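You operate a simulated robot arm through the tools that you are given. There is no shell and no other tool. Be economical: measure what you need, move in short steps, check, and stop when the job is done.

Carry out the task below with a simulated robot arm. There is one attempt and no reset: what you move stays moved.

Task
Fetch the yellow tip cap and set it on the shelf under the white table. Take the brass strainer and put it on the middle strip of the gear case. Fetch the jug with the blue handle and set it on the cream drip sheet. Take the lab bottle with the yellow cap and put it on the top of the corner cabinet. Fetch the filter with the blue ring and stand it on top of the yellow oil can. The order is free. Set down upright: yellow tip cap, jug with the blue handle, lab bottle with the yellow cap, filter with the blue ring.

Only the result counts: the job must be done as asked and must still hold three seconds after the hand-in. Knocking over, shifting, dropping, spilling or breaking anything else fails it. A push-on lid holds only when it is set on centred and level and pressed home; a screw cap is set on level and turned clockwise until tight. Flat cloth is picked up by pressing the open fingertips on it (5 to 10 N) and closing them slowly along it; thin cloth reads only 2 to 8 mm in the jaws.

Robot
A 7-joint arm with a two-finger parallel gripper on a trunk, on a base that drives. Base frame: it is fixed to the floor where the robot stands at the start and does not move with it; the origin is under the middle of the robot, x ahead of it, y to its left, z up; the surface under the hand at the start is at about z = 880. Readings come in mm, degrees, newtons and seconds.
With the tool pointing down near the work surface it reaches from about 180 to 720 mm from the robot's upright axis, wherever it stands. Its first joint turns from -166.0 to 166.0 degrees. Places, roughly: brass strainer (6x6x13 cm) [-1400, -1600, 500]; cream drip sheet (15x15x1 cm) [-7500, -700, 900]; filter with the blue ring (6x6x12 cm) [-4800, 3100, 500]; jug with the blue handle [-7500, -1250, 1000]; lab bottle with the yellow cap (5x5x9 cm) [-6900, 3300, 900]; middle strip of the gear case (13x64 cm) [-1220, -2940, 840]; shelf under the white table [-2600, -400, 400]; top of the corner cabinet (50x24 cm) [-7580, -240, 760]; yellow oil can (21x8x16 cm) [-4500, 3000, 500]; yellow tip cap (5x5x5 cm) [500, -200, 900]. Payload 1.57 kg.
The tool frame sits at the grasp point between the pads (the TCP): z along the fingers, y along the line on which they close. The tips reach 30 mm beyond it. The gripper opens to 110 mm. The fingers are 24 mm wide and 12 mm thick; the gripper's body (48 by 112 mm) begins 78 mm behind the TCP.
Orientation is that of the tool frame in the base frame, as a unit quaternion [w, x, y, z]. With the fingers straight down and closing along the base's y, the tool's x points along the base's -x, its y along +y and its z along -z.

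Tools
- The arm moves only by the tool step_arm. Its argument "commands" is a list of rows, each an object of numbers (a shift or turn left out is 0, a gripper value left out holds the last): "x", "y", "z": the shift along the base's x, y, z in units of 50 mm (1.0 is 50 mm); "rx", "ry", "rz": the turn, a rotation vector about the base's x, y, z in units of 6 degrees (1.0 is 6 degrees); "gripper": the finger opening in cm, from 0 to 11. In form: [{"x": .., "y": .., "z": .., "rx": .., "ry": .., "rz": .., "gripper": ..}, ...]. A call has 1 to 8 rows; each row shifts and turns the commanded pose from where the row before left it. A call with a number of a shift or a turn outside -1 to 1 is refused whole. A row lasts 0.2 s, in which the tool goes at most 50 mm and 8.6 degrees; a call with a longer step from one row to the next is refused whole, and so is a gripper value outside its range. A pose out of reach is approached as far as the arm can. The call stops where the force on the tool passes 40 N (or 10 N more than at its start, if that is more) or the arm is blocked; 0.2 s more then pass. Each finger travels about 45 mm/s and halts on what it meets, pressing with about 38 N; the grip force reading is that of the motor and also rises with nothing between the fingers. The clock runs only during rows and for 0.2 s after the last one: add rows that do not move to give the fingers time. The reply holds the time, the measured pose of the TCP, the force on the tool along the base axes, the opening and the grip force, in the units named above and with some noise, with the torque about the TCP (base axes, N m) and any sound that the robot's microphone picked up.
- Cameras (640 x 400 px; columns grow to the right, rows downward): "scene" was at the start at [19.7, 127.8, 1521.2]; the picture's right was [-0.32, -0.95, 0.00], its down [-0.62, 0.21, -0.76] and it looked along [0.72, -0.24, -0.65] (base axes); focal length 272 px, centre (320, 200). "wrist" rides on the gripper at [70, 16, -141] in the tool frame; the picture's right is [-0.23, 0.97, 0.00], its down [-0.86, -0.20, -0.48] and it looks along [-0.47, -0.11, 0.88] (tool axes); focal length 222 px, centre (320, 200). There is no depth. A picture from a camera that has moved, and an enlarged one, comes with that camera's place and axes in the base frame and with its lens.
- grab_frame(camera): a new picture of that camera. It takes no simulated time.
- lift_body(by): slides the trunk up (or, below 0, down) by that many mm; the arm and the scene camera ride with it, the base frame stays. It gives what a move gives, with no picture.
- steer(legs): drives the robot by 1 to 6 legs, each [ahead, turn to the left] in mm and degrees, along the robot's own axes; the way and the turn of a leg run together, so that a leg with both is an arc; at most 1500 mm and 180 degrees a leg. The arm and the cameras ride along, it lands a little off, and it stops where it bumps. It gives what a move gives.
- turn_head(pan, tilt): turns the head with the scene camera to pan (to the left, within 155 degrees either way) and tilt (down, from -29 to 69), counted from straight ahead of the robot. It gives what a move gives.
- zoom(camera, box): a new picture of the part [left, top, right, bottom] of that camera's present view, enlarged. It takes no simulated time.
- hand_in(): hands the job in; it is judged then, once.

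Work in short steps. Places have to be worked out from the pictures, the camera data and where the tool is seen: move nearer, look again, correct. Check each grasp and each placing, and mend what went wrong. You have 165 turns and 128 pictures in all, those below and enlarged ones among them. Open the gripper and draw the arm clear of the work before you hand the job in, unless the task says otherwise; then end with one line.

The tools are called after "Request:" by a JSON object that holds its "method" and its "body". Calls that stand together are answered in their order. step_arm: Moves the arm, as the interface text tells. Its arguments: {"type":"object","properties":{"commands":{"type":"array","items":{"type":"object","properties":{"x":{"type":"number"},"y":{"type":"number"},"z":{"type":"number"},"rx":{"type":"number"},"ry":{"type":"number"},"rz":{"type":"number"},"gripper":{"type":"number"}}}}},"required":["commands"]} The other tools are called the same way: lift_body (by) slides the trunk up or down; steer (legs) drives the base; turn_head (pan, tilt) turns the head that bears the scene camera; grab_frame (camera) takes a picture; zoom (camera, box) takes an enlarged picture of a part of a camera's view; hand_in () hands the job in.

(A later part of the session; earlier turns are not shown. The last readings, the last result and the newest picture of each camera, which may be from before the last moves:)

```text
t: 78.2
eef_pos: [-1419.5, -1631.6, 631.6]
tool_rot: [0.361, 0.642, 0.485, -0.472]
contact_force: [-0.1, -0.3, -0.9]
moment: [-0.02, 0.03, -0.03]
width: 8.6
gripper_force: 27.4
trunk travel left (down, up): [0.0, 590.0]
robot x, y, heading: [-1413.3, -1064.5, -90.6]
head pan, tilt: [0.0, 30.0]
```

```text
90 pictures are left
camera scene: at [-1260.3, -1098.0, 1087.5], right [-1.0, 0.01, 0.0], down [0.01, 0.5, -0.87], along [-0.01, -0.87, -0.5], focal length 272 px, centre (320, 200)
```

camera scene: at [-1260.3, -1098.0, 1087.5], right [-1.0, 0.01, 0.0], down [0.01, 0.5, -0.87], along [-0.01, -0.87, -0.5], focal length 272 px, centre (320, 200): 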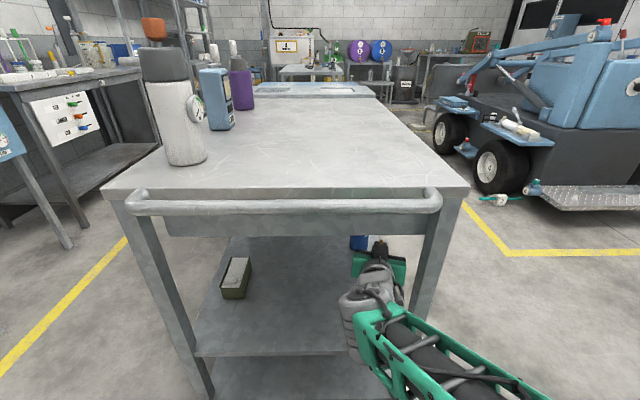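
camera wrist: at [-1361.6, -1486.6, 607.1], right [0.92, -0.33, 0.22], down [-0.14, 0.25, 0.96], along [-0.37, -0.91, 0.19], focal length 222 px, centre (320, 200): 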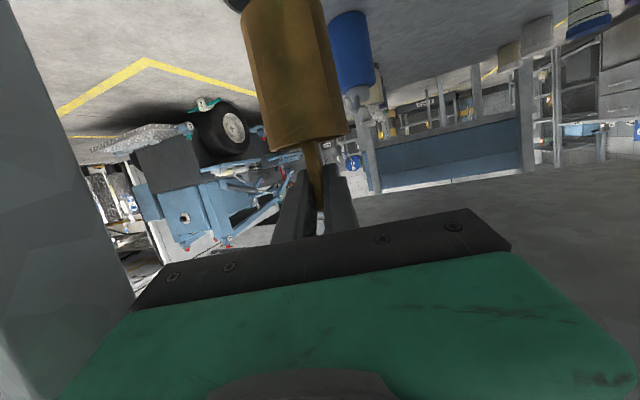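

Almost clear of the can; gripper still ~50 mm below the apron. Raise 20 mm more.

Request:
{"method": "step_arm", "body": {"commands": [{"z": 0.2}, {"z": 0.25}, {}]}}

Request:
{"method": "zoom", "body": {"camera": "wrist", "box": [160, 0, 400, 150]}}

Request:
{"method": "zoom", "body": {"camera": "scene", "box": [300, 200, 460, 300]}}

```text
t: 79.0
eef_pos: [-1420.9, -1632.9, 654.7]
tool_rot: [0.361, 0.642, 0.484, -0.472]
contact_force: [0.0, -0.3, -0.2]
moment: [0.01, 0.0, 0.0]
width: 8.8
gripper_force: 27.7
trunk travel left (down, up): [0.0, 590.0]
robot x, y, heading: [-1415.1, -1068.6, -90.8]
head pan, tilt: [0.0, 30.0]
```

```text
2.67 times, centred on (280, 75) of wrist
camera zoom: at [-1361.9, -1486.9, 630.0], right [0.92, -0.33, 0.22], down [-0.14, 0.25, 0.96], along [-0.37, -0.91, 0.19], focal length 592 px, centre (427, 533)
```

zoom: 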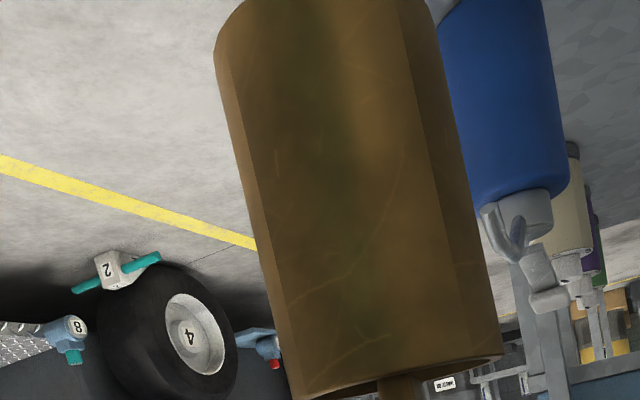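

```text
4.00 times, centred on (380, 250) of scene
camera zoom: at [-1260.3, -1098.0, 1087.5], right [-1.0, 0.01, 0.0], down [0.01, 0.5, -0.87], along [-0.01, -0.87, -0.5], focal length 1088 px, centre (80, 0)
```

zoom: 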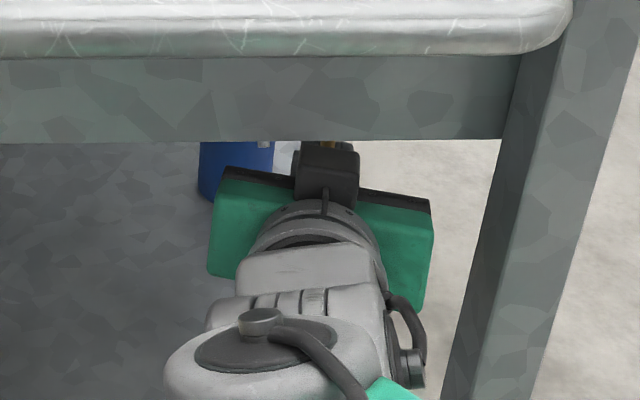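

Basket bottom ≈528, above the rim (500). Withdraw along the tool direction.

Request:
{"method": "step_arm", "body": {"commands": [{"x": 0.22, "y": 0.7}, {"x": 0.22, "y": 0.75}, {"x": 0.22, "y": 0.75}, {"x": 0.22, "y": 0.75}, {}]}}

Request:
{"method": "steer", "body": {"legs": [[-400, 0]]}}

Request:
{"method": "grab_frame", "body": {"camera": "scene"}}

```text
t: 80.2
eef_pos: [-1377.3, -1484.5, 653.1]
tool_rot: [0.36, 0.643, 0.484, -0.472]
contact_force: [-0.1, -1.3, -1.6]
moment: [0.02, -0.03, 0.01]
width: 8.5
gripper_force: 26.9
trunk travel left (down, up): [0.0, 590.0]
robot x, y, heading: [-1413.2, -1067.4, -90.7]
head pan, tilt: [0.0, 30.0]
```

```text
t: 82.7
eef_pos: [-1370.0, -1088.7, 654.3]
tool_rot: [0.361, 0.642, 0.484, -0.472]
contact_force: [-0.4, 0.1, -1.5]
moment: [0.0, -0.01, -0.02]
width: 8.5
gripper_force: 27.5
trunk travel left (down, up): [0.0, 590.0]
robot x, y, heading: [-1407.6, -668.2, -90.8]
head pan, tilt: [0.0, 30.0]
```

```text
87 pictures are left
camera scene: at [-1255.0, -700.9, 1087.5], right [-1.0, 0.01, 0.0], down [0.01, 0.5, -0.87], along [-0.01, -0.87, -0.5], focal length 272 px, centre (320, 200)
```

scene: 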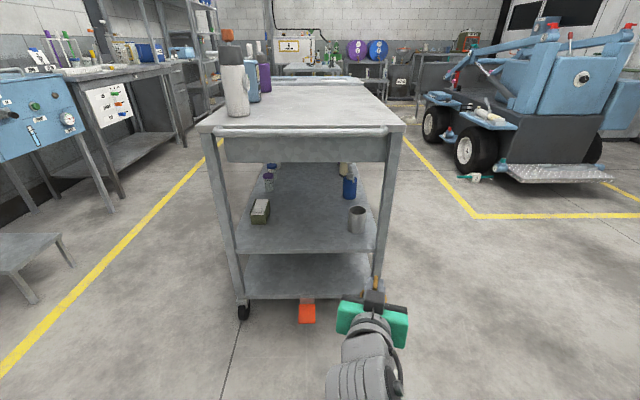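

Strainer free and the can undisturbed. Raise the trunk and drive around the −x side of the cart to the gear case.

Request:
{"method": "lift_body", "body": {"by": 400}}

Request:
{"method": "steer", "body": {"legs": [[0, -90], [750, 0], [0, 90], [1100, 0]]}}

Request:
{"method": "turn_head", "body": {"pan": 35, "tilt": 25}}

Request:
{"method": "grab_frame", "body": {"camera": "scene"}}

```text
t: 86.6
eef_pos: [-1371.3, -1090.5, 1054.1]
tool_rot: [0.361, 0.642, 0.485, -0.471]
contact_force: [-0.4, 0.4, -0.6]
moment: [0.04, -0.03, 0.01]
width: 8.7
gripper_force: 26.7
trunk travel left (down, up): [-400.0, 190.0]
robot x, y, heading: [-1409.3, -671.0, -90.7]
head pan, tilt: [0.0, 30.0]
```

```text
t: 95.8
eef_pos: [-2556.9, -795.3, 1053.6]
tool_rot: [0.0, 0.804, -0.005, -0.594]
contact_force: [0.4, -0.7, -0.6]
moment: [-0.01, 0.01, 0.01]
width: 8.6
gripper_force: 27.6
trunk travel left (down, up): [-400.0, 190.0]
robot x, y, heading: [-2163.0, -649.2, -165.9]
head pan, tilt: [0.0, 30.0]
stopped in leg 3: the robot was blocked; the commanded pose is now the measured one
```

```text
t: 96.8
eef_pos: [-2554.6, -796.0, 1052.6]
tool_rot: [0.0, 0.804, -0.005, -0.594]
contact_force: [0.5, -0.9, -1.1]
moment: [0.01, -0.01, -0.02]
width: 8.4
gripper_force: 27.9
trunk travel left (down, up): [-400.0, 190.0]
robot x, y, heading: [-2159.4, -650.1, -165.9]
head pan, tilt: [35.0, 25.0]
```

```text
86 pictures are left
camera scene: at [-2126.2, -854.4, 1495.5], right [-0.76, 0.66, 0.0], down [0.28, 0.32, -0.91], along [-0.59, -0.68, -0.42], focal length 272 px, centre (320, 200)
```

scene: 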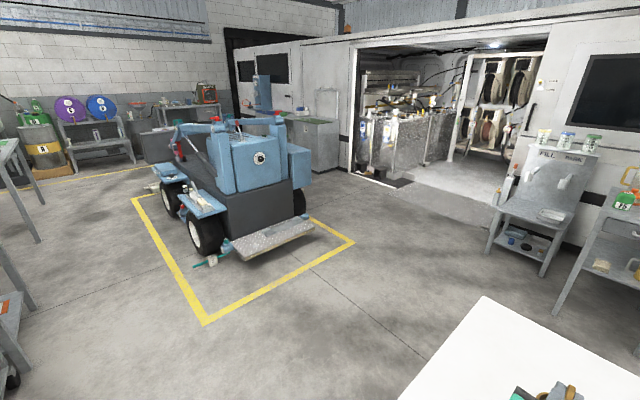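

The base got blocked by the white table during the turn. I reverse away and check the table.

Request:
{"method": "steer", "body": {"legs": [[-330, 0]]}}

Request:
{"method": "turn_head", "body": {"pan": -5, "tilt": 40}}

Request:
{"method": "grab_frame", "body": {"camera": "scene"}}

```text
t: 99.0
eef_pos: [-2236.2, -714.6, 1053.4]
tool_rot: [-0.001, 0.805, -0.007, -0.594]
contact_force: [0.3, 0.5, -1.4]
moment: [-0.02, -0.01, -0.05]
width: 8.4
gripper_force: 27.8
trunk travel left (down, up): [-400.0, 190.0]
robot x, y, heading: [-1838.7, -569.7, -166.1]
head pan, tilt: [35.0, 25.0]
```

```text
t: 100.0
eef_pos: [-2236.2, -715.7, 1053.1]
tool_rot: [0.0, 0.804, -0.006, -0.594]
contact_force: [0.3, -0.1, -1.5]
moment: [-0.05, -0.02, 0.0]
width: 8.7
gripper_force: 27.4
trunk travel left (down, up): [-400.0, 190.0]
robot x, y, heading: [-1839.3, -566.9, -166.2]
head pan, tilt: [-5.0, 40.0]
```

```text
85 pictures are left
camera scene: at [-1829.5, -718.2, 1472.2], right [-0.16, 0.99, 0.0], down [0.63, 0.1, -0.77], along [-0.76, -0.12, -0.64], focal length 272 px, centre (320, 200)
```

scene: 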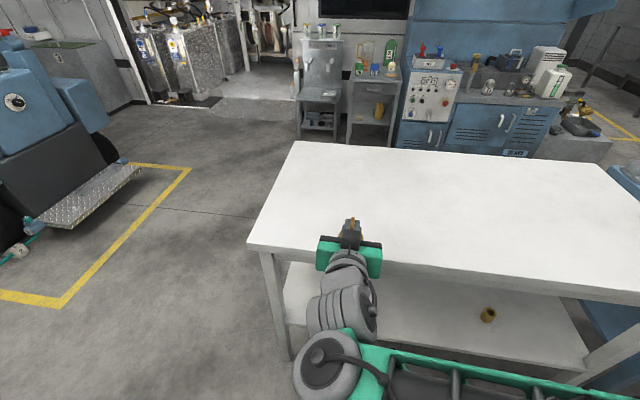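

Table and cap undisturbed. Turn left here and drive along the lane at x≈-1850.

Request:
{"method": "steer", "body": {"legs": [[0, 73], [1200, 0]]}}

Request:
{"method": "turn_head", "body": {"pan": 35, "tilt": 30}}

Request:
{"method": "grab_frame", "body": {"camera": "scene"}}

```text
t: 109.4
eef_pos: [-1863.9, -2204.5, 1055.0]
tool_rot: [0.356, 0.647, 0.477, -0.476]
contact_force: [-0.5, -0.5, -1.3]
moment: [0.02, -0.02, -0.04]
width: 8.5
gripper_force: 26.9
trunk travel left (down, up): [-400.0, 190.0]
robot x, y, heading: [-1895.7, -1785.4, -91.8]
head pan, tilt: [-5.0, 40.0]
```

```text
t: 110.4
eef_pos: [-1864.8, -2205.2, 1054.5]
tool_rot: [0.356, 0.647, 0.477, -0.476]
contact_force: [-0.6, 0.4, -1.8]
moment: [-0.01, -0.04, 0.04]
width: 8.7
gripper_force: 27.0
trunk travel left (down, up): [-400.0, 190.0]
robot x, y, heading: [-1892.9, -1785.9, -92.5]
head pan, tilt: [35.0, 30.0]
```

```text
84 pictures are left
camera scene: at [-1687.4, -1806.7, 1487.5], right [-0.84, -0.54, 0.0], down [-0.27, 0.42, -0.87], along [0.47, -0.73, -0.5], focal length 272 px, centre (320, 200)
```

scene: 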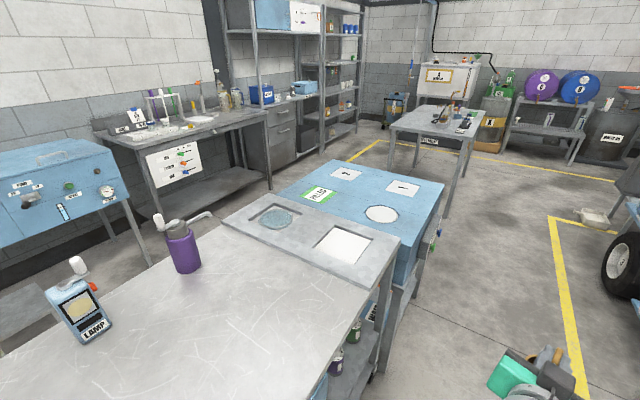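

Request:
{"method": "zoom", "body": {"camera": "scene", "box": [216, 140, 456, 290]}}

```text
2.67 times, centred on (336, 215) of scene
camera zoom: at [-1687.4, -1806.7, 1487.5], right [-0.84, -0.54, 0.0], down [-0.27, 0.42, -0.87], along [0.47, -0.73, -0.5], focal length 725 px, centre (277, 160)
```

zoom: 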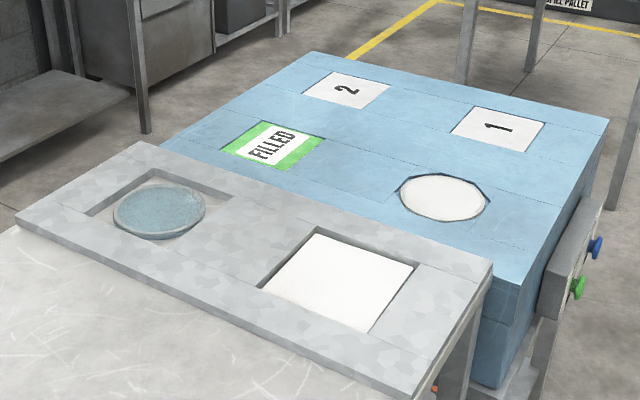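

Gear case top spans x −1540…−865, y −2660…−3240; the middle strip is at y≈−2940 between the tags. I drive alongside and face it.

Request:
{"method": "lift_body", "body": {"by": 70}}

Request:
{"method": "steer", "body": {"legs": [[0, 2.5], [1180, 0], [0, 90]]}}

Request:
{"method": "turn_head", "body": {"pan": 0, "tilt": 40}}

Request:
{"method": "grab_frame", "body": {"camera": "scene"}}

```text
t: 111.5
eef_pos: [-1863.1, -2204.2, 1123.7]
tool_rot: [0.355, 0.648, 0.477, -0.476]
contact_force: [-0.5, -0.6, -0.9]
moment: [0.01, -0.01, 0.0]
width: 8.5
gripper_force: 27.6
trunk travel left (down, up): [-470.0, 120.0]
robot x, y, heading: [-1893.8, -1782.8, -92.2]
head pan, tilt: [35.0, 30.0]
```

```text
t: 121.7
eef_pos: [-1481.8, -2919.3, 1124.3]
tool_rot: [0.59, 0.109, 0.797, -0.077]
contact_force: [-0.3, 0.1, -0.6]
moment: [-0.04, 0.01, 0.03]
width: 8.5
gripper_force: 27.7
trunk travel left (down, up): [-470.0, 120.0]
robot x, y, heading: [-1900.2, -2957.2, -0.5]
head pan, tilt: [35.0, 30.0]
```

```text
t: 122.7
eef_pos: [-1481.0, -2919.3, 1124.2]
tool_rot: [0.589, 0.108, 0.797, -0.076]
contact_force: [0.3, -0.8, -0.9]
moment: [-0.02, -0.01, -0.03]
width: 8.5
gripper_force: 27.7
trunk travel left (down, up): [-470.0, 120.0]
robot x, y, heading: [-1902.1, -2961.5, -0.7]
head pan, tilt: [0.0, 40.0]
```

```text
82 pictures are left
camera scene: at [-1873.8, -2806.2, 1542.2], right [-0.01, -1.0, 0.0], down [-0.64, 0.01, -0.77], along [0.77, -0.01, -0.64], focal length 272 px, centre (320, 200)
```

scene: 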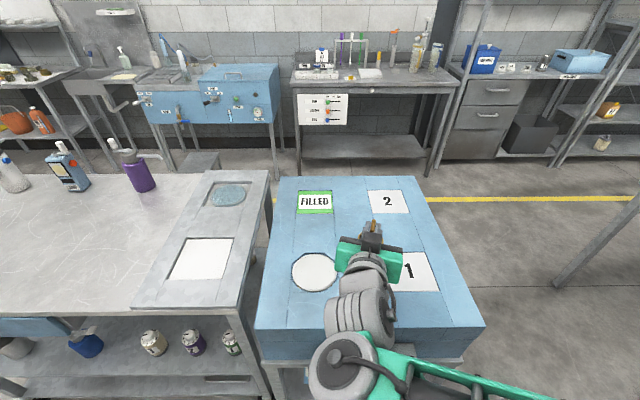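

Request:
{"method": "zoom", "body": {"camera": "scene", "box": [256, 170, 448, 290]}}

Request:
{"method": "grab_frame", "body": {"camera": "wrist"}}

```text
3.33 times, centred on (352, 230) of scene
camera zoom: at [-1873.8, -2806.2, 1542.2], right [-0.01, -1.0, 0.0], down [-0.64, 0.01, -0.77], along [0.77, -0.01, -0.64], focal length 907 px, centre (213, 100)
```

zoom: 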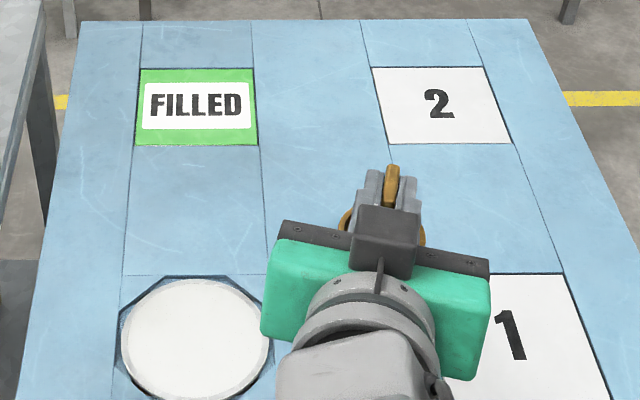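

```text
80 pictures are left
camera wrist: at [-1626.4, -2862.9, 1099.8], right [0.32, 0.92, 0.22], down [-0.25, -0.14, 0.96], along [0.91, -0.36, 0.19], focal length 222 px, centre (320, 200)
```

wrist: 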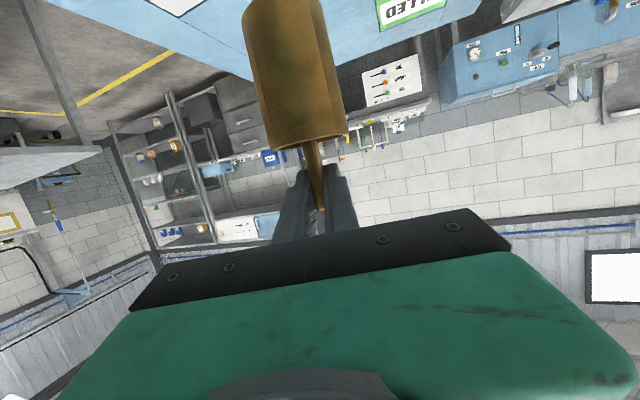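

Middle strip y −2871…−3017. Move to [-1340, -2944] and lower.

Request:
{"method": "step_arm", "body": {"commands": [{"x": 0.8, "y": -0.25}, {"x": 0.9, "y": -0.25}, {"x": 0.9}, {"x": 0.2, "z": -0.6}, {"z": -0.8}, {"z": -0.8}, {"z": -0.4}, {}]}}

Request:
{"method": "zoom", "body": {"camera": "scene", "box": [256, 170, 448, 290]}}

Request:
{"method": "grab_frame", "body": {"camera": "wrist"}}

```text
t: 124.5
eef_pos: [-1340.7, -2945.2, 994.8]
tool_rot: [0.59, 0.109, 0.797, -0.076]
contact_force: [0.3, -0.3, -1.2]
moment: [-0.03, 0.02, -0.02]
width: 8.3
gripper_force: 27.3
trunk travel left (down, up): [-470.0, 120.0]
robot x, y, heading: [-1897.2, -2961.0, -0.6]
head pan, tilt: [0.0, 40.0]
```

```text
3.33 times, centred on (352, 230) of scene
camera zoom: at [-1873.7, -2806.2, 1542.1], right [-0.01, -1.0, 0.0], down [-0.64, 0.01, -0.77], along [0.77, -0.01, -0.64], focal length 907 px, centre (213, 100)
```

zoom: 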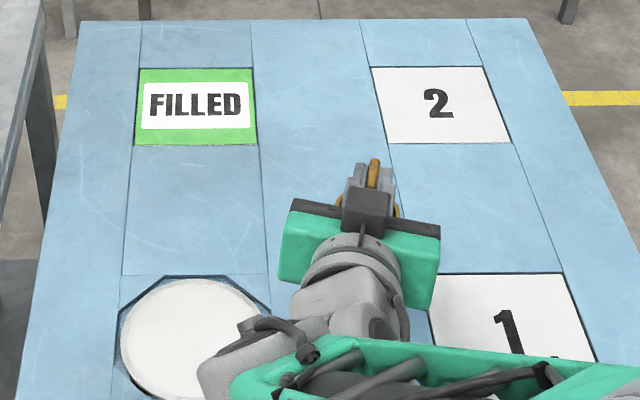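

```text
78 pictures are left
camera wrist: at [-1486.1, -2887.5, 970.3], right [0.32, 0.92, 0.22], down [-0.25, -0.14, 0.96], along [0.91, -0.36, 0.19], focal length 222 px, centre (320, 200)
```

wrist: 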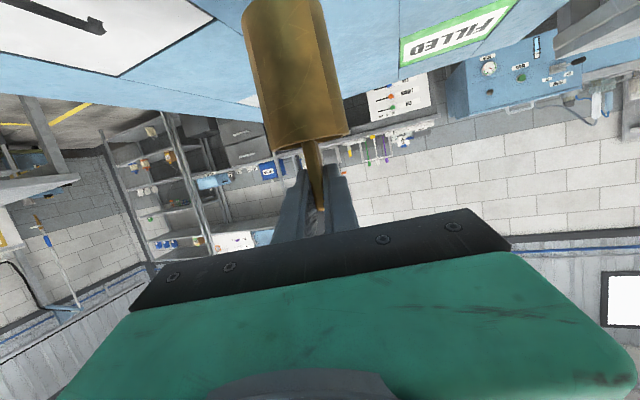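

Request:
{"method": "step_arm", "body": {"commands": [{"z": -0.2}, {"z": -0.1}, {"z": -0.1}, {"z": -0.1}, {"z": -0.1}, {"z": -0.1}, {"z": -0.1}, {"z": -0.1}]}}

```text
t: 126.3
eef_pos: [-1341.2, -2944.3, 952.6]
tool_rot: [0.592, 0.11, 0.795, -0.076]
contact_force: [0.4, -1.5, 19.0]
moment: [-0.37, -0.27, -0.08]
width: 8.5
gripper_force: 28.0
trunk travel left (down, up): [-470.0, 120.0]
robot x, y, heading: [-1900.1, -2963.1, -0.6]
head pan, tilt: [0.0, 40.0]
```

Contact (19 N). Ease up slightly, release slowly, rise clear.

Request:
{"method": "step_arm", "body": {"commands": [{"z": 0.06}, {}, {"gripper": 1.5}, {"gripper": 3}, {"gripper": 5}, {}, {"z": 0.4}, {"z": 0.8}]}}

Request:
{"method": "step_arm", "body": {"commands": [{"x": -0.8, "y": 0.2}, {"x": -0.8, "y": 0.2}, {"x": -0.8, "y": 0.2}, {}]}}

Request:
{"method": "grab_frame", "body": {"camera": "scene"}}

```text
t: 128.1
eef_pos: [-1341.7, -2944.6, 1012.2]
tool_rot: [0.589, 0.108, 0.797, -0.077]
contact_force: [0.1, -0.2, -0.1]
moment: [0.01, 0.01, -0.01]
width: 50.2
gripper_force: 0.1
trunk travel left (down, up): [-470.0, 120.0]
robot x, y, heading: [-1900.7, -2962.0, -0.4]
head pan, tilt: [0.0, 40.0]
```

```text
t: 129.1
eef_pos: [-1461.8, -2914.8, 1011.5]
tool_rot: [0.59, 0.109, 0.796, -0.076]
contact_force: [0.4, -0.3, 0.3]
moment: [-0.01, -0.03, 0.01]
width: 49.9
gripper_force: 0.1
trunk travel left (down, up): [-470.0, 120.0]
robot x, y, heading: [-1900.7, -2961.8, -0.7]
head pan, tilt: [0.0, 40.0]
```

```text
77 pictures are left
camera scene: at [-1874.0, -2806.4, 1542.2], right [-0.01, -1.0, 0.0], down [-0.64, 0.01, -0.77], along [0.77, -0.01, -0.64], focal length 272 px, centre (320, 200)
```

scene: 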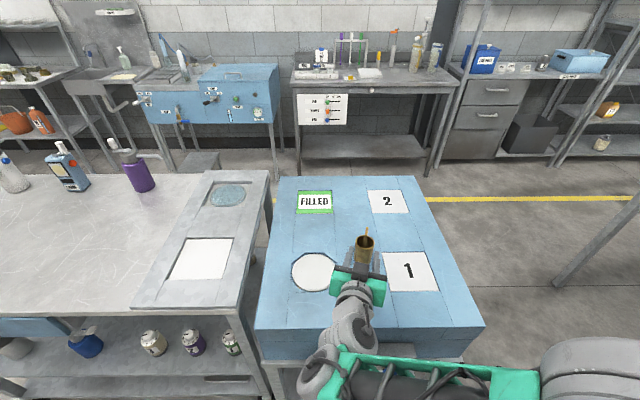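

Strainer stands on the middle strip. Next the filter: drive back up the lane to +y, stopping before the tables' end.

Request:
{"method": "lift_body", "body": {"by": 100}}

Request:
{"method": "steer", "body": {"legs": [[0, 89], [1400, 0], [1400, 0], [1400, 0], [600, 0]]}}

Request:
{"method": "turn_head", "body": {"pan": 50, "tilt": 20}}

Request:
{"method": "grab_frame", "body": {"camera": "scene"}}

```text
t: 130.5
eef_pos: [-1461.8, -2913.0, 1112.0]
tool_rot: [0.59, 0.108, 0.797, -0.076]
contact_force: [-0.2, -0.6, -0.2]
moment: [-0.04, 0.0, 0.01]
width: 50.1
gripper_force: 0.0
trunk travel left (down, up): [-570.0, 20.0]
robot x, y, heading: [-1897.6, -2962.5, -0.7]
head pan, tilt: [0.0, 40.0]
```

```text
t: 157.5
eef_pos: [-1819.2, 2291.2, 1113.0]
tool_rot: [0.473, -0.482, 0.645, 0.359]
contact_force: [-0.6, -0.1, 0.6]
moment: [0.0, 0.04, 0.0]
width: 50.2
gripper_force: 0.1
trunk travel left (down, up): [-570.0, 20.0]
robot x, y, heading: [-1783.0, 1854.2, 88.2]
head pan, tilt: [0.0, 40.0]
```

```text
t: 158.6
eef_pos: [-1818.4, 2291.4, 1113.7]
tool_rot: [0.474, -0.481, 0.645, 0.358]
contact_force: [-0.1, 0.1, -0.1]
moment: [-0.02, 0.03, -0.03]
width: 49.8
gripper_force: 0.1
trunk travel left (down, up): [-570.0, 20.0]
robot x, y, heading: [-1777.7, 1852.2, 88.3]
head pan, tilt: [50.0, 20.0]
```

```text
76 pictures are left
camera scene: at [-2005.6, 1858.9, 1673.5], right [0.67, 0.75, 0.0], down [0.26, -0.23, -0.94], along [-0.7, 0.63, -0.34], focal length 272 px, centre (320, 200)
```

scene: 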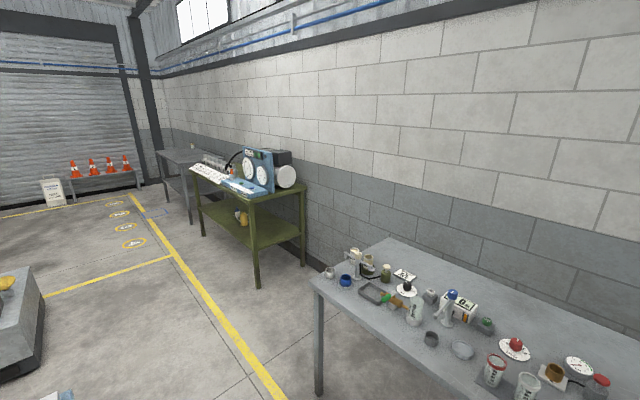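

Olive bench: x −4000…−5410, front y≈2846. Drive to in front of the oil can and face +y.

Request:
{"method": "steer", "body": {"legs": [[0, 90], [1400, 0], [1450, 0], [0, -90]]}}

Request:
{"method": "turn_head", "body": {"pan": 0, "tilt": 40}}

Request:
{"method": "grab_frame", "body": {"camera": "scene"}}

```text
t: 165.3
eef_pos: [-2518.6, 1796.4, 1112.7]
tool_rot: [-0.058, 0.799, -0.082, -0.593]
contact_force: [0.4, -0.5, 1.0]
moment: [0.0, -0.01, -0.04]
width: 50.0
gripper_force: 0.0
trunk travel left (down, up): [-570.0, 20.0]
robot x, y, heading: [-2087.6, 1898.1, -169.7]
head pan, tilt: [50.0, 20.0]
stopped in leg 2: the robot was blocked; the commanded pose is now the measured one
```

```text
t: 166.5
eef_pos: [-2518.2, 1798.4, 1113.0]
tool_rot: [-0.058, 0.8, -0.083, -0.592]
contact_force: [0.5, 0.8, 1.0]
moment: [0.01, -0.02, 0.01]
width: 50.0
gripper_force: 0.0
trunk travel left (down, up): [-570.0, 20.0]
robot x, y, heading: [-2089.4, 1907.0, -169.8]
head pan, tilt: [0.0, 40.0]
```

```text
75 pictures are left
camera scene: at [-2084.6, 1744.9, 1642.2], right [-0.18, 0.98, 0.0], down [0.63, 0.12, -0.77], along [-0.75, -0.14, -0.64], focal length 272 px, centre (320, 200)
```

scene: 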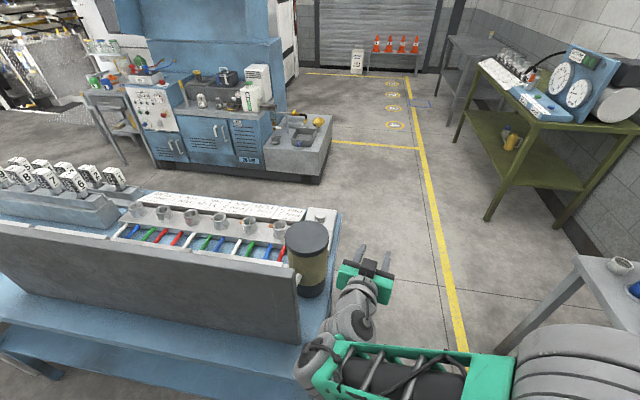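

Bumped the blue table's corner; back off and take a lane further from it (y≈2220).

Request:
{"method": "steer", "body": {"legs": [[-220, 0], [0, -55], [400, 0]]}}

Request:
{"method": "grab_frame", "body": {"camera": "scene"}}

```text
t: 172.8
eef_pos: [-2489.0, 2516.4, 1112.3]
tool_rot: [-0.324, 0.672, -0.442, -0.498]
contact_force: [-1.0, 0.0, 0.1]
moment: [-0.02, 0.02, 0.02]
width: 49.9
gripper_force: 0.1
trunk travel left (down, up): [-570.0, 20.0]
robot x, y, heading: [-2154.6, 2220.3, 135.4]
head pan, tilt: [0.0, 40.0]
```

```text
74 pictures are left
camera scene: at [-2282.5, 2129.8, 1642.1], right [0.7, 0.71, 0.0], down [0.46, -0.45, -0.77], along [-0.55, 0.54, -0.64], focal length 272 px, centre (320, 200)
```

scene: 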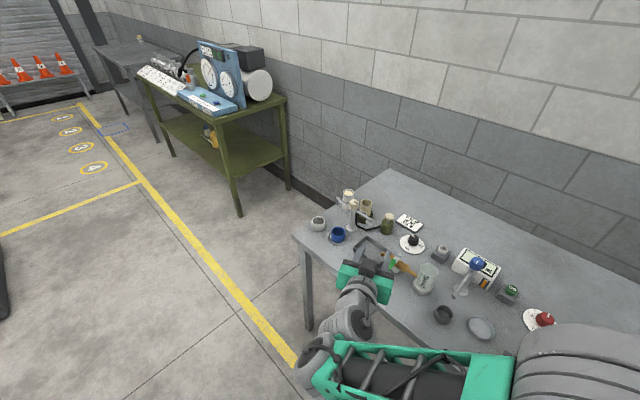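

Request:
{"method": "steer", "body": {"legs": [[0, 46], [1200, 0], [1250, 0], [0, -90]]}}

Request:
{"method": "grab_frame", "body": {"camera": "scene"}}

```text
t: 190.6
eef_pos: [-4621.5, 2612.5, 1113.2]
tool_rot: [0.489, -0.453, 0.665, 0.337]
contact_force: [-0.5, 0.1, 0.1]
moment: [-0.01, 0.01, 0.0]
width: 50.1
gripper_force: 0.1
trunk travel left (down, up): [-570.0, 20.0]
robot x, y, heading: [-4594.9, 2168.6, 90.6]
head pan, tilt: [0.0, 40.0]
```

```text
73 pictures are left
camera scene: at [-4748.1, 2193.0, 1642.1], right [1.0, 0.01, 0.0], down [0.01, -0.64, -0.77], along [-0.01, 0.77, -0.64], focal length 272 px, centre (320, 200)
```

scene: 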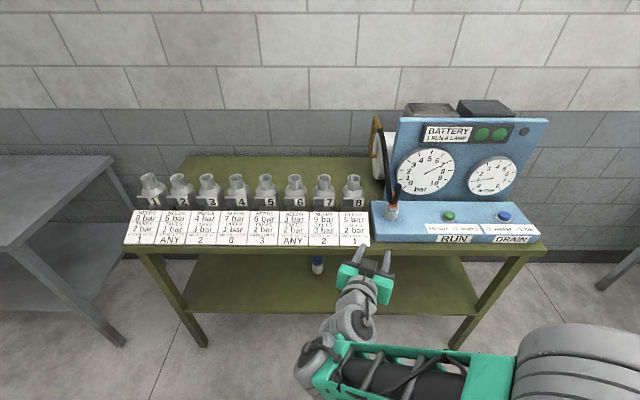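

Lower the trunk to see the shelf.

Request:
{"method": "lift_body", "body": {"by": -400}}

Request:
{"method": "turn_head", "body": {"pan": 0, "tilt": 35}}

Request:
{"method": "grab_frame", "body": {"camera": "scene"}}

```text
t: 194.5
eef_pos: [-4620.8, 2613.0, 712.8]
tool_rot: [0.489, -0.453, 0.665, 0.337]
contact_force: [1.0, 0.3, 0.0]
moment: [0.0, -0.01, 0.01]
width: 50.2
gripper_force: 0.1
trunk travel left (down, up): [-170.0, 420.0]
robot x, y, heading: [-4592.3, 2167.2, 90.8]
head pan, tilt: [0.0, 40.0]
```

```text
t: 195.1
eef_pos: [-4621.4, 2613.4, 712.1]
tool_rot: [0.489, -0.454, 0.664, 0.338]
contact_force: [-0.3, 0.1, -0.4]
moment: [-0.01, -0.02, 0.0]
width: 50.3
gripper_force: 0.0
trunk travel left (down, up): [-170.0, 420.0]
robot x, y, heading: [-4593.0, 2167.6, 90.6]
head pan, tilt: [0.0, 35.0]
```

```text
72 pictures are left
camera scene: at [-4748.2, 2196.1, 1249.7], right [1.0, 0.01, 0.0], down [0.01, -0.57, -0.82], along [-0.01, 0.82, -0.57], focal length 272 px, centre (320, 200)
```

scene: 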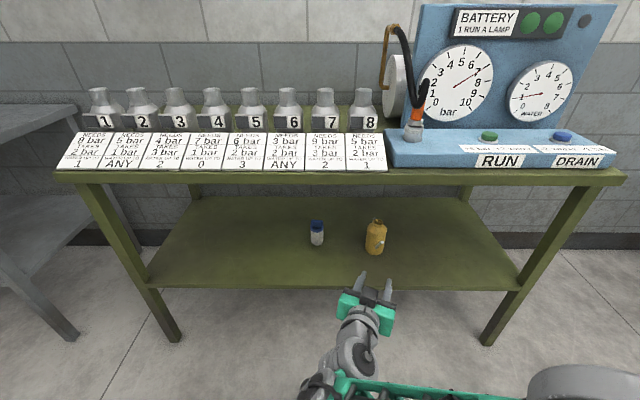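

Request:
{"method": "zoom", "body": {"camera": "scene", "box": [284, 200, 412, 280]}}

```text
5.00 times, centred on (348, 240) of scene
camera zoom: at [-4748.2, 2196.1, 1249.7], right [1.0, 0.01, 0.0], down [0.01, -0.57, -0.82], along [-0.01, 0.82, -0.57], focal length 1360 px, centre (180, 0)
```

zoom: 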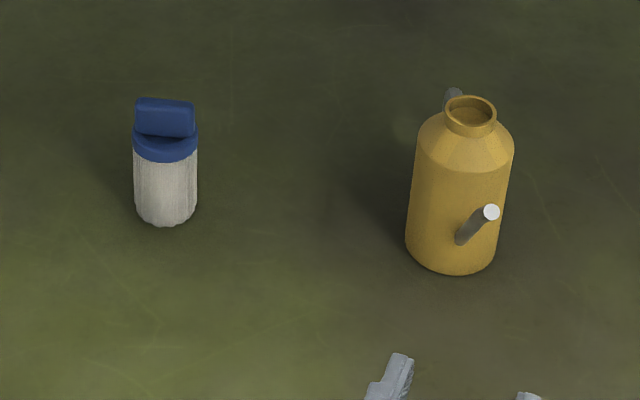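

Filter at ≈[-4767, 3072], can neck ≈[-4528, 3025] with its top ≈z 570, shelf ≈410. I square the tool up, lower the trunk and drive in.

Request:
{"method": "lift_body", "body": {"by": -170}}

Request:
{"method": "step_arm", "body": {"commands": [{"rz": 1, "x": -0.7, "gripper": 8.5}, {"rz": 1, "x": -0.7}, {"rz": 1, "x": -0.8}, {"rz": 0.5, "x": -0.7}, {"y": -0.6}, {}]}}

Request:
{"method": "steer", "body": {"legs": [[270, 0]]}}

Request:
{"method": "grab_frame", "body": {"camera": "wrist"}}

Request:
{"method": "grab_frame", "body": {"camera": "scene"}}

```text
t: 197.0
eef_pos: [-4621.2, 2613.9, 542.7]
tool_rot: [0.489, -0.453, 0.664, 0.338]
contact_force: [0.3, -0.2, 0.8]
moment: [0.03, -0.02, 0.02]
width: 50.0
gripper_force: 0.0
trunk travel left (down, up): [0.0, 590.0]
robot x, y, heading: [-4589.3, 2167.8, 90.6]
head pan, tilt: [0.0, 35.0]
```

```text
t: 198.4
eef_pos: [-4766.6, 2584.2, 542.2]
tool_rot: [0.421, -0.566, 0.571, 0.421]
contact_force: [0.1, 0.3, 0.5]
moment: [0.04, -0.02, 0.0]
width: 84.6
gripper_force: 0.1
trunk travel left (down, up): [0.0, 590.0]
robot x, y, heading: [-4591.9, 2170.4, 90.5]
head pan, tilt: [0.0, 35.0]
```

```text
t: 200.4
eef_pos: [-4771.1, 2856.6, 542.7]
tool_rot: [0.419, -0.567, 0.571, 0.421]
contact_force: [0.5, 0.1, 0.4]
moment: [0.0, -0.02, -0.02]
width: 85.1
gripper_force: 0.0
trunk travel left (down, up): [0.0, 590.0]
robot x, y, heading: [-4597.5, 2441.3, 90.7]
head pan, tilt: [0.0, 35.0]
```

```text
70 pictures are left
camera wrist: at [-4786.5, 2700.3, 518.2], right [-0.97, 0.07, 0.22], down [0.2, -0.21, 0.96], along [0.11, 0.98, 0.19], focal length 222 px, centre (320, 200)
```

wrist: 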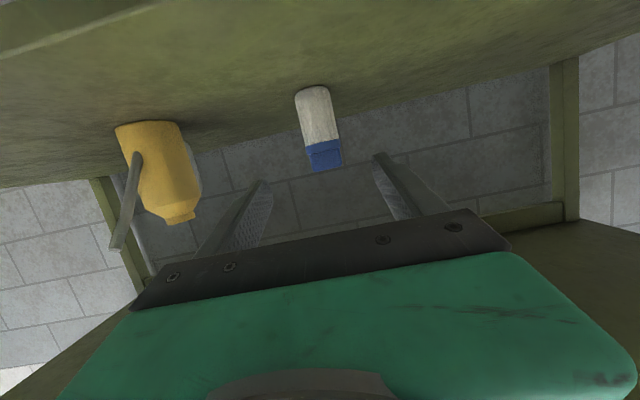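

```text
69 pictures are left
camera scene: at [-4751.2, 2468.2, 1079.7], right [1.0, 0.01, 0.0], down [0.01, -0.57, -0.82], along [-0.01, 0.82, -0.57], focal length 272 px, centre (320, 200)
```

scene: 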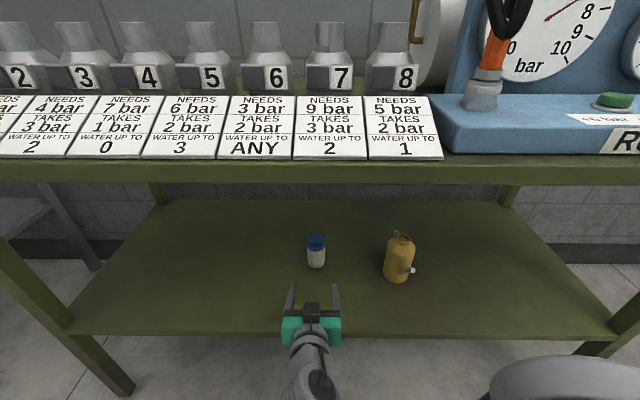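

Refined: filter at [-4769, 3062], shelf ≈423. Tilt tool a bit down, lower to z≈480 and approach.

Request:
{"method": "step_arm", "body": {"commands": [{"rx": -1}, {"rx": -1}, {"z": -0.6}, {"z": -0.64}, {"y": 0.8}, {"y": 0.8}, {"y": 0.8}, {}]}}

Request:
{"method": "grab_frame", "body": {"camera": "wrist"}}

Request:
{"method": "zoom", "body": {"camera": "scene", "box": [256, 210, 416, 310]}}

```text
t: 202.2
eef_pos: [-4767.3, 2977.4, 479.4]
tool_rot: [0.358, -0.607, 0.612, 0.359]
contact_force: [-0.3, -0.5, -0.4]
moment: [0.0, -0.04, 0.03]
width: 85.0
gripper_force: 0.0
trunk travel left (down, up): [0.0, 590.0]
robot x, y, heading: [-4597.3, 2441.5, 90.9]
head pan, tilt: [0.0, 35.0]
```

```text
68 pictures are left
camera wrist: at [-4784.7, 2818.7, 488.9], right [-0.97, 0.11, 0.2], down [0.2, 0.0, 0.98], along [0.11, 0.99, -0.02], focal length 222 px, centre (320, 200)
```

wrist: 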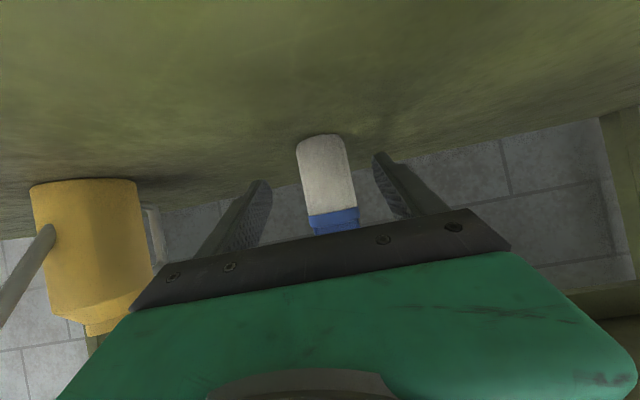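

```text
4.00 times, centred on (336, 260) of scene
camera zoom: at [-4751.2, 2468.2, 1079.7], right [1.0, 0.01, 0.0], down [0.01, -0.57, -0.82], along [-0.01, 0.82, -0.57], focal length 1088 px, centre (256, -40)
```

zoom: 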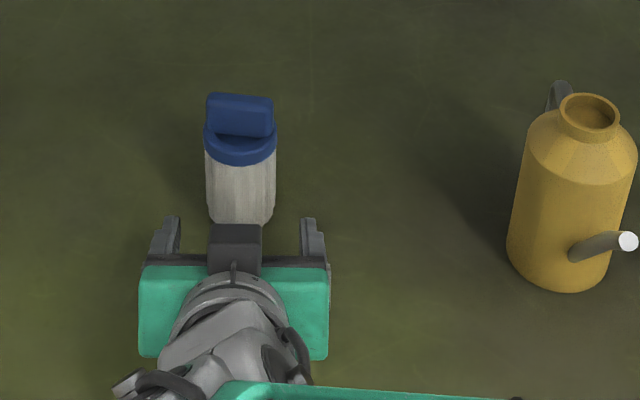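

Aligned. Advance and grip.

Request:
{"method": "step_arm", "body": {"commands": [{"y": 0.8}, {"y": 0.85}, {}, {"gripper": 7}, {"gripper": 5}, {"gripper": 0}, {}, {}]}}

Request:
{"method": "zoom", "body": {"camera": "scene", "box": [256, 200, 416, 300]}}

```text
t: 204.0
eef_pos: [-4770.1, 3057.8, 480.0]
tool_rot: [0.358, -0.608, 0.611, 0.36]
contact_force: [-0.4, 0.4, 0.1]
moment: [0.02, -0.05, -0.02]
width: 53.8
gripper_force: 38.2
trunk travel left (down, up): [0.0, 590.0]
robot x, y, heading: [-4596.0, 2443.6, 90.8]
head pan, tilt: [0.0, 35.0]
```

```text
4.00 times, centred on (336, 250) of scene
camera zoom: at [-4751.2, 2468.3, 1079.7], right [1.0, 0.01, 0.0], down [0.01, -0.57, -0.82], along [-0.01, 0.82, -0.57], focal length 1088 px, centre (256, 0)
```

zoom: 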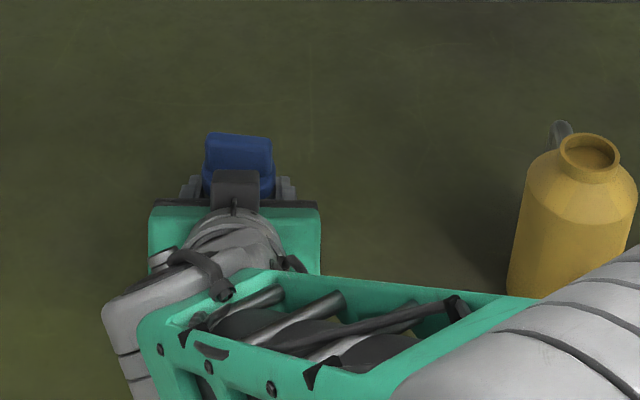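

Firm grip. Lift 170 mm and look.

Request:
{"method": "step_arm", "body": {"commands": [{"z": 0.2}, {"z": 0.4}, {"z": 0.6}, {"z": 0.8}, {"z": 0.8}, {"z": 0.6}, {}]}}

Request:
{"method": "grab_frame", "body": {"camera": "scene"}}

Request:
{"method": "grab_frame", "body": {"camera": "wrist"}}

```text
t: 205.6
eef_pos: [-4768.9, 3059.0, 651.7]
tool_rot: [0.357, -0.608, 0.611, 0.36]
contact_force: [-0.3, -0.9, -0.6]
moment: [-0.01, 0.0, 0.02]
width: 54.0
gripper_force: 38.2
trunk travel left (down, up): [0.0, 590.0]
robot x, y, heading: [-4599.1, 2441.7, 90.7]
head pan, tilt: [0.0, 35.0]
```

```text
65 pictures are left
camera scene: at [-4751.2, 2468.3, 1079.7], right [1.0, 0.01, 0.0], down [0.01, -0.57, -0.82], along [-0.01, 0.82, -0.57], focal length 272 px, centre (320, 200)
```

scene: 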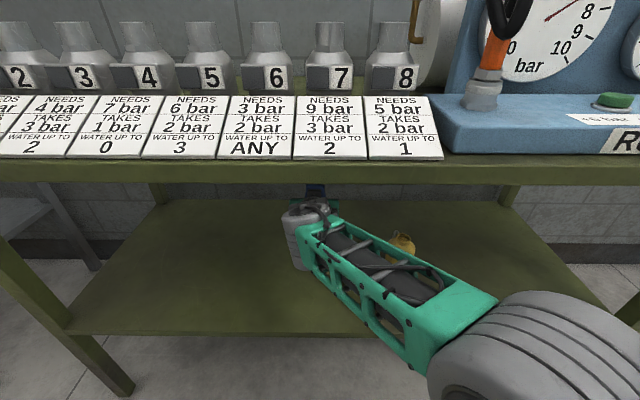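

```text
64 pictures are left
camera wrist: at [-4786.0, 2901.7, 659.9], right [-0.97, 0.11, 0.2], down [0.2, 0.0, 0.98], along [0.11, 0.99, -0.02], focal length 222 px, centre (320, 200)
```

wrist: 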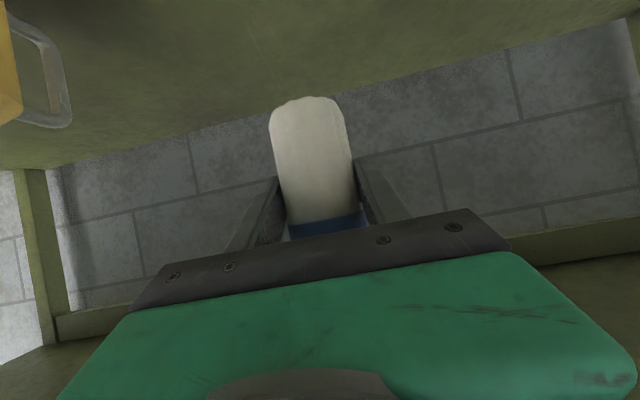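

Held upright. Move over the can's neck.

Request:
{"method": "step_arm", "body": {"commands": [{"x": 0.8, "y": -0.15}, {"x": 0.9, "y": -0.2}, {"x": 0.9, "y": -0.2}, {"x": 0.9, "y": -0.2}, {"x": 0.9}, {"x": 0.3}, {}]}}

Request:
{"method": "grab_frame", "body": {"camera": "scene"}}

Request:
{"method": "grab_frame", "body": {"camera": "wrist"}}

```text
t: 207.2
eef_pos: [-4535.5, 3021.1, 648.6]
tool_rot: [0.358, -0.608, 0.611, 0.36]
contact_force: [0.7, 0.2, -0.7]
moment: [0.03, -0.01, -0.02]
width: 54.2
gripper_force: 38.0
trunk travel left (down, up): [0.0, 590.0]
robot x, y, heading: [-4595.1, 2442.1, 91.0]
head pan, tilt: [0.0, 35.0]
```

```text
63 pictures are left
camera scene: at [-4751.1, 2468.2, 1079.7], right [1.0, 0.01, 0.0], down [0.01, -0.57, -0.82], along [-0.01, 0.82, -0.57], focal length 272 px, centre (320, 200)
```

scene: 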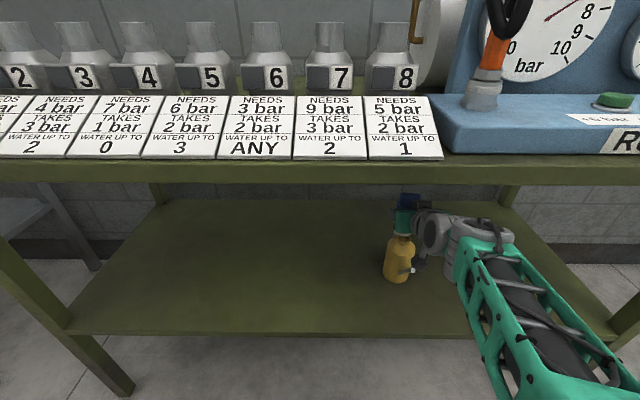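

```text
62 pictures are left
camera wrist: at [-4551.5, 2863.2, 658.9], right [-0.97, 0.11, 0.2], down [0.2, 0.0, 0.98], along [0.11, 0.99, -0.02], focal length 222 px, centre (320, 200)
```

wrist: 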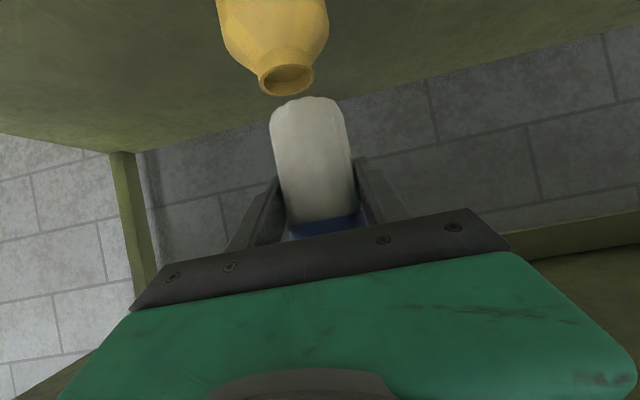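

Neck triangulates to ≈[-4527, 3030, 560]. Small correction, then lower to contact.

Request:
{"method": "step_arm", "body": {"commands": [{"x": 0.18, "y": 0.12}, {"z": -0.2}, {}]}}

Request:
{"method": "zoom", "body": {"camera": "scene", "box": [352, 180, 448, 240]}}

Request:
{"method": "zoom", "body": {"camera": "wrist", "box": [200, 0, 400, 125]}}

```text
t: 208.0
eef_pos: [-4525.8, 3026.6, 639.3]
tool_rot: [0.357, -0.608, 0.612, 0.359]
contact_force: [0.1, -0.1, -1.2]
moment: [-0.01, 0.03, -0.02]
width: 54.5
gripper_force: 38.0
trunk travel left (down, up): [0.0, 590.0]
robot x, y, heading: [-4592.9, 2439.9, 90.8]
head pan, tilt: [0.0, 35.0]
```

```text
6.67 times, centred on (400, 210) of scene
camera zoom: at [-4751.1, 2468.3, 1079.7], right [1.0, 0.01, 0.0], down [0.01, -0.57, -0.82], along [-0.01, 0.82, -0.57], focal length 1813 px, centre (-213, 133)
```

zoom: 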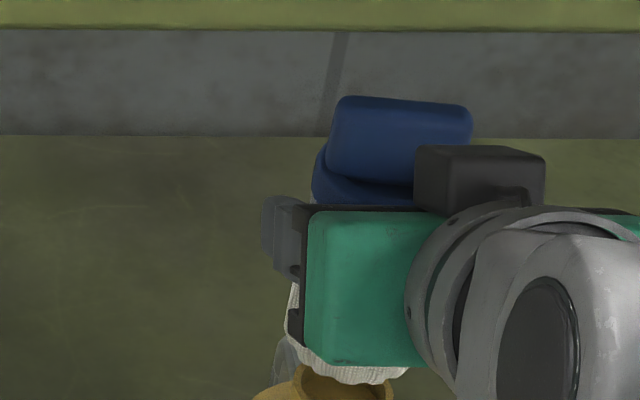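

```text
3.20 times, centred on (300, 62) of wrist
camera zoom: at [-4542.7, 2869.2, 649.3], right [-0.97, 0.11, 0.2], down [0.2, 0.0, 0.98], along [0.11, 0.99, -0.02], focal length 711 px, centre (384, 640)
```

zoom: 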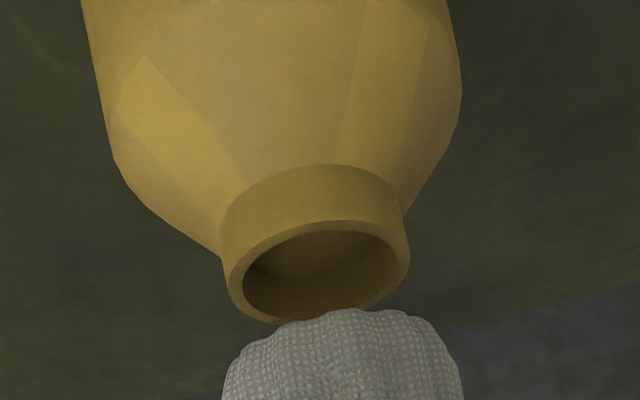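

Well centred over the neck. Lower in small steps to contact.

Request:
{"method": "step_arm", "body": {"commands": [{"z": -0.15}, {"z": -0.1}, {"z": -0.1}, {"z": -0.06}, {"z": -0.06}, {"z": -0.06}, {}]}}

Request:
{"method": "zoom", "body": {"camera": "wrist", "box": [200, 0, 400, 125]}}

```text
t: 209.4
eef_pos: [-4526.2, 3030.3, 624.6]
tool_rot: [0.367, -0.604, 0.606, 0.365]
contact_force: [-0.9, -0.2, 9.1]
moment: [-0.2, 0.04, 0.0]
width: 54.2
gripper_force: 38.1
trunk travel left (down, up): [0.0, 590.0]
robot x, y, heading: [-4595.0, 2440.0, 90.8]
head pan, tilt: [0.0, 35.0]
stopped in row 7: the force on the tool passed its limit at 43 N (the readings are from after the stop); the commanded pose is now the measured one
```

```text
3.20 times, centred on (300, 62) of wrist
camera zoom: at [-4541.9, 2872.0, 630.1], right [-0.97, 0.11, 0.2], down [0.2, -0.03, 0.98], along [0.11, 0.99, 0.0], focal length 711 px, centre (384, 640)
```

zoom: 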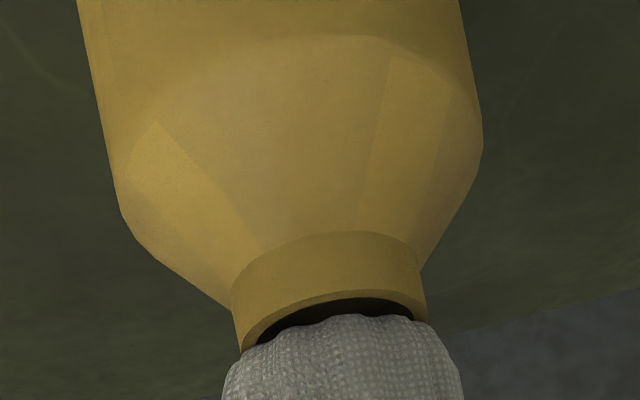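

Contact at z≈570, but the filter sits ~12 mm too far back (near part of the opening visible) and pitched ~1.5°. Raise slightly, correct, relower.

Request:
{"method": "step_arm", "body": {"commands": [{"z": 0.2}, {"y": -0.24, "rx": -0.25}, {}]}}

Request:
{"method": "zoom", "body": {"camera": "wrist", "box": [200, 0, 400, 125]}}

```text
t: 210.2
eef_pos: [-4524.9, 3016.9, 632.6]
tool_rot: [0.355, -0.611, 0.612, 0.356]
contact_force: [-0.3, 0.0, -1.7]
moment: [-0.01, 0.0, 0.03]
width: 54.2
gripper_force: 38.4
trunk travel left (down, up): [0.0, 590.0]
robot x, y, heading: [-4595.3, 2444.4, 90.5]
head pan, tilt: [0.0, 35.0]
```

```text
3.20 times, centred on (300, 62) of wrist
camera zoom: at [-4541.8, 2859.5, 642.9], right [-0.97, 0.12, 0.2], down [0.2, 0.01, 0.98], along [0.11, 0.99, -0.03], focal length 711 px, centre (384, 640)
```

zoom: 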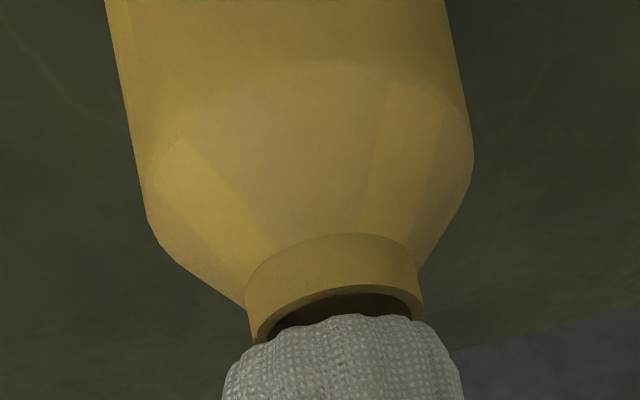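

Request:
{"method": "step_arm", "body": {"commands": [{"z": -0.08}, {"z": -0.06}, {"z": -0.04}, {"z": -0.03}, {}]}}

Request:
{"method": "zoom", "body": {"camera": "wrist", "box": [200, 0, 400, 125]}}

```text
t: 211.4
eef_pos: [-4525.4, 3017.5, 625.7]
tool_rot: [0.359, -0.609, 0.611, 0.357]
contact_force: [0.5, -3.1, 15.1]
moment: [0.2, 0.09, 0.0]
width: 53.9
gripper_force: 37.7
trunk travel left (down, up): [0.0, 590.0]
robot x, y, heading: [-4593.8, 2442.1, 90.9]
head pan, tilt: [0.0, 35.0]
```

```text
3.20 times, centred on (300, 62) of wrist
camera zoom: at [-4541.9, 2859.9, 634.5], right [-0.97, 0.11, 0.2], down [0.2, 0.0, 0.98], along [0.11, 0.99, -0.02], focal length 711 px, centre (384, 640)
```

zoom: 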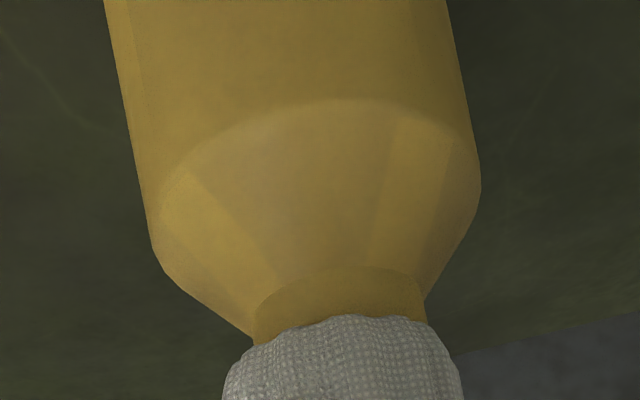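

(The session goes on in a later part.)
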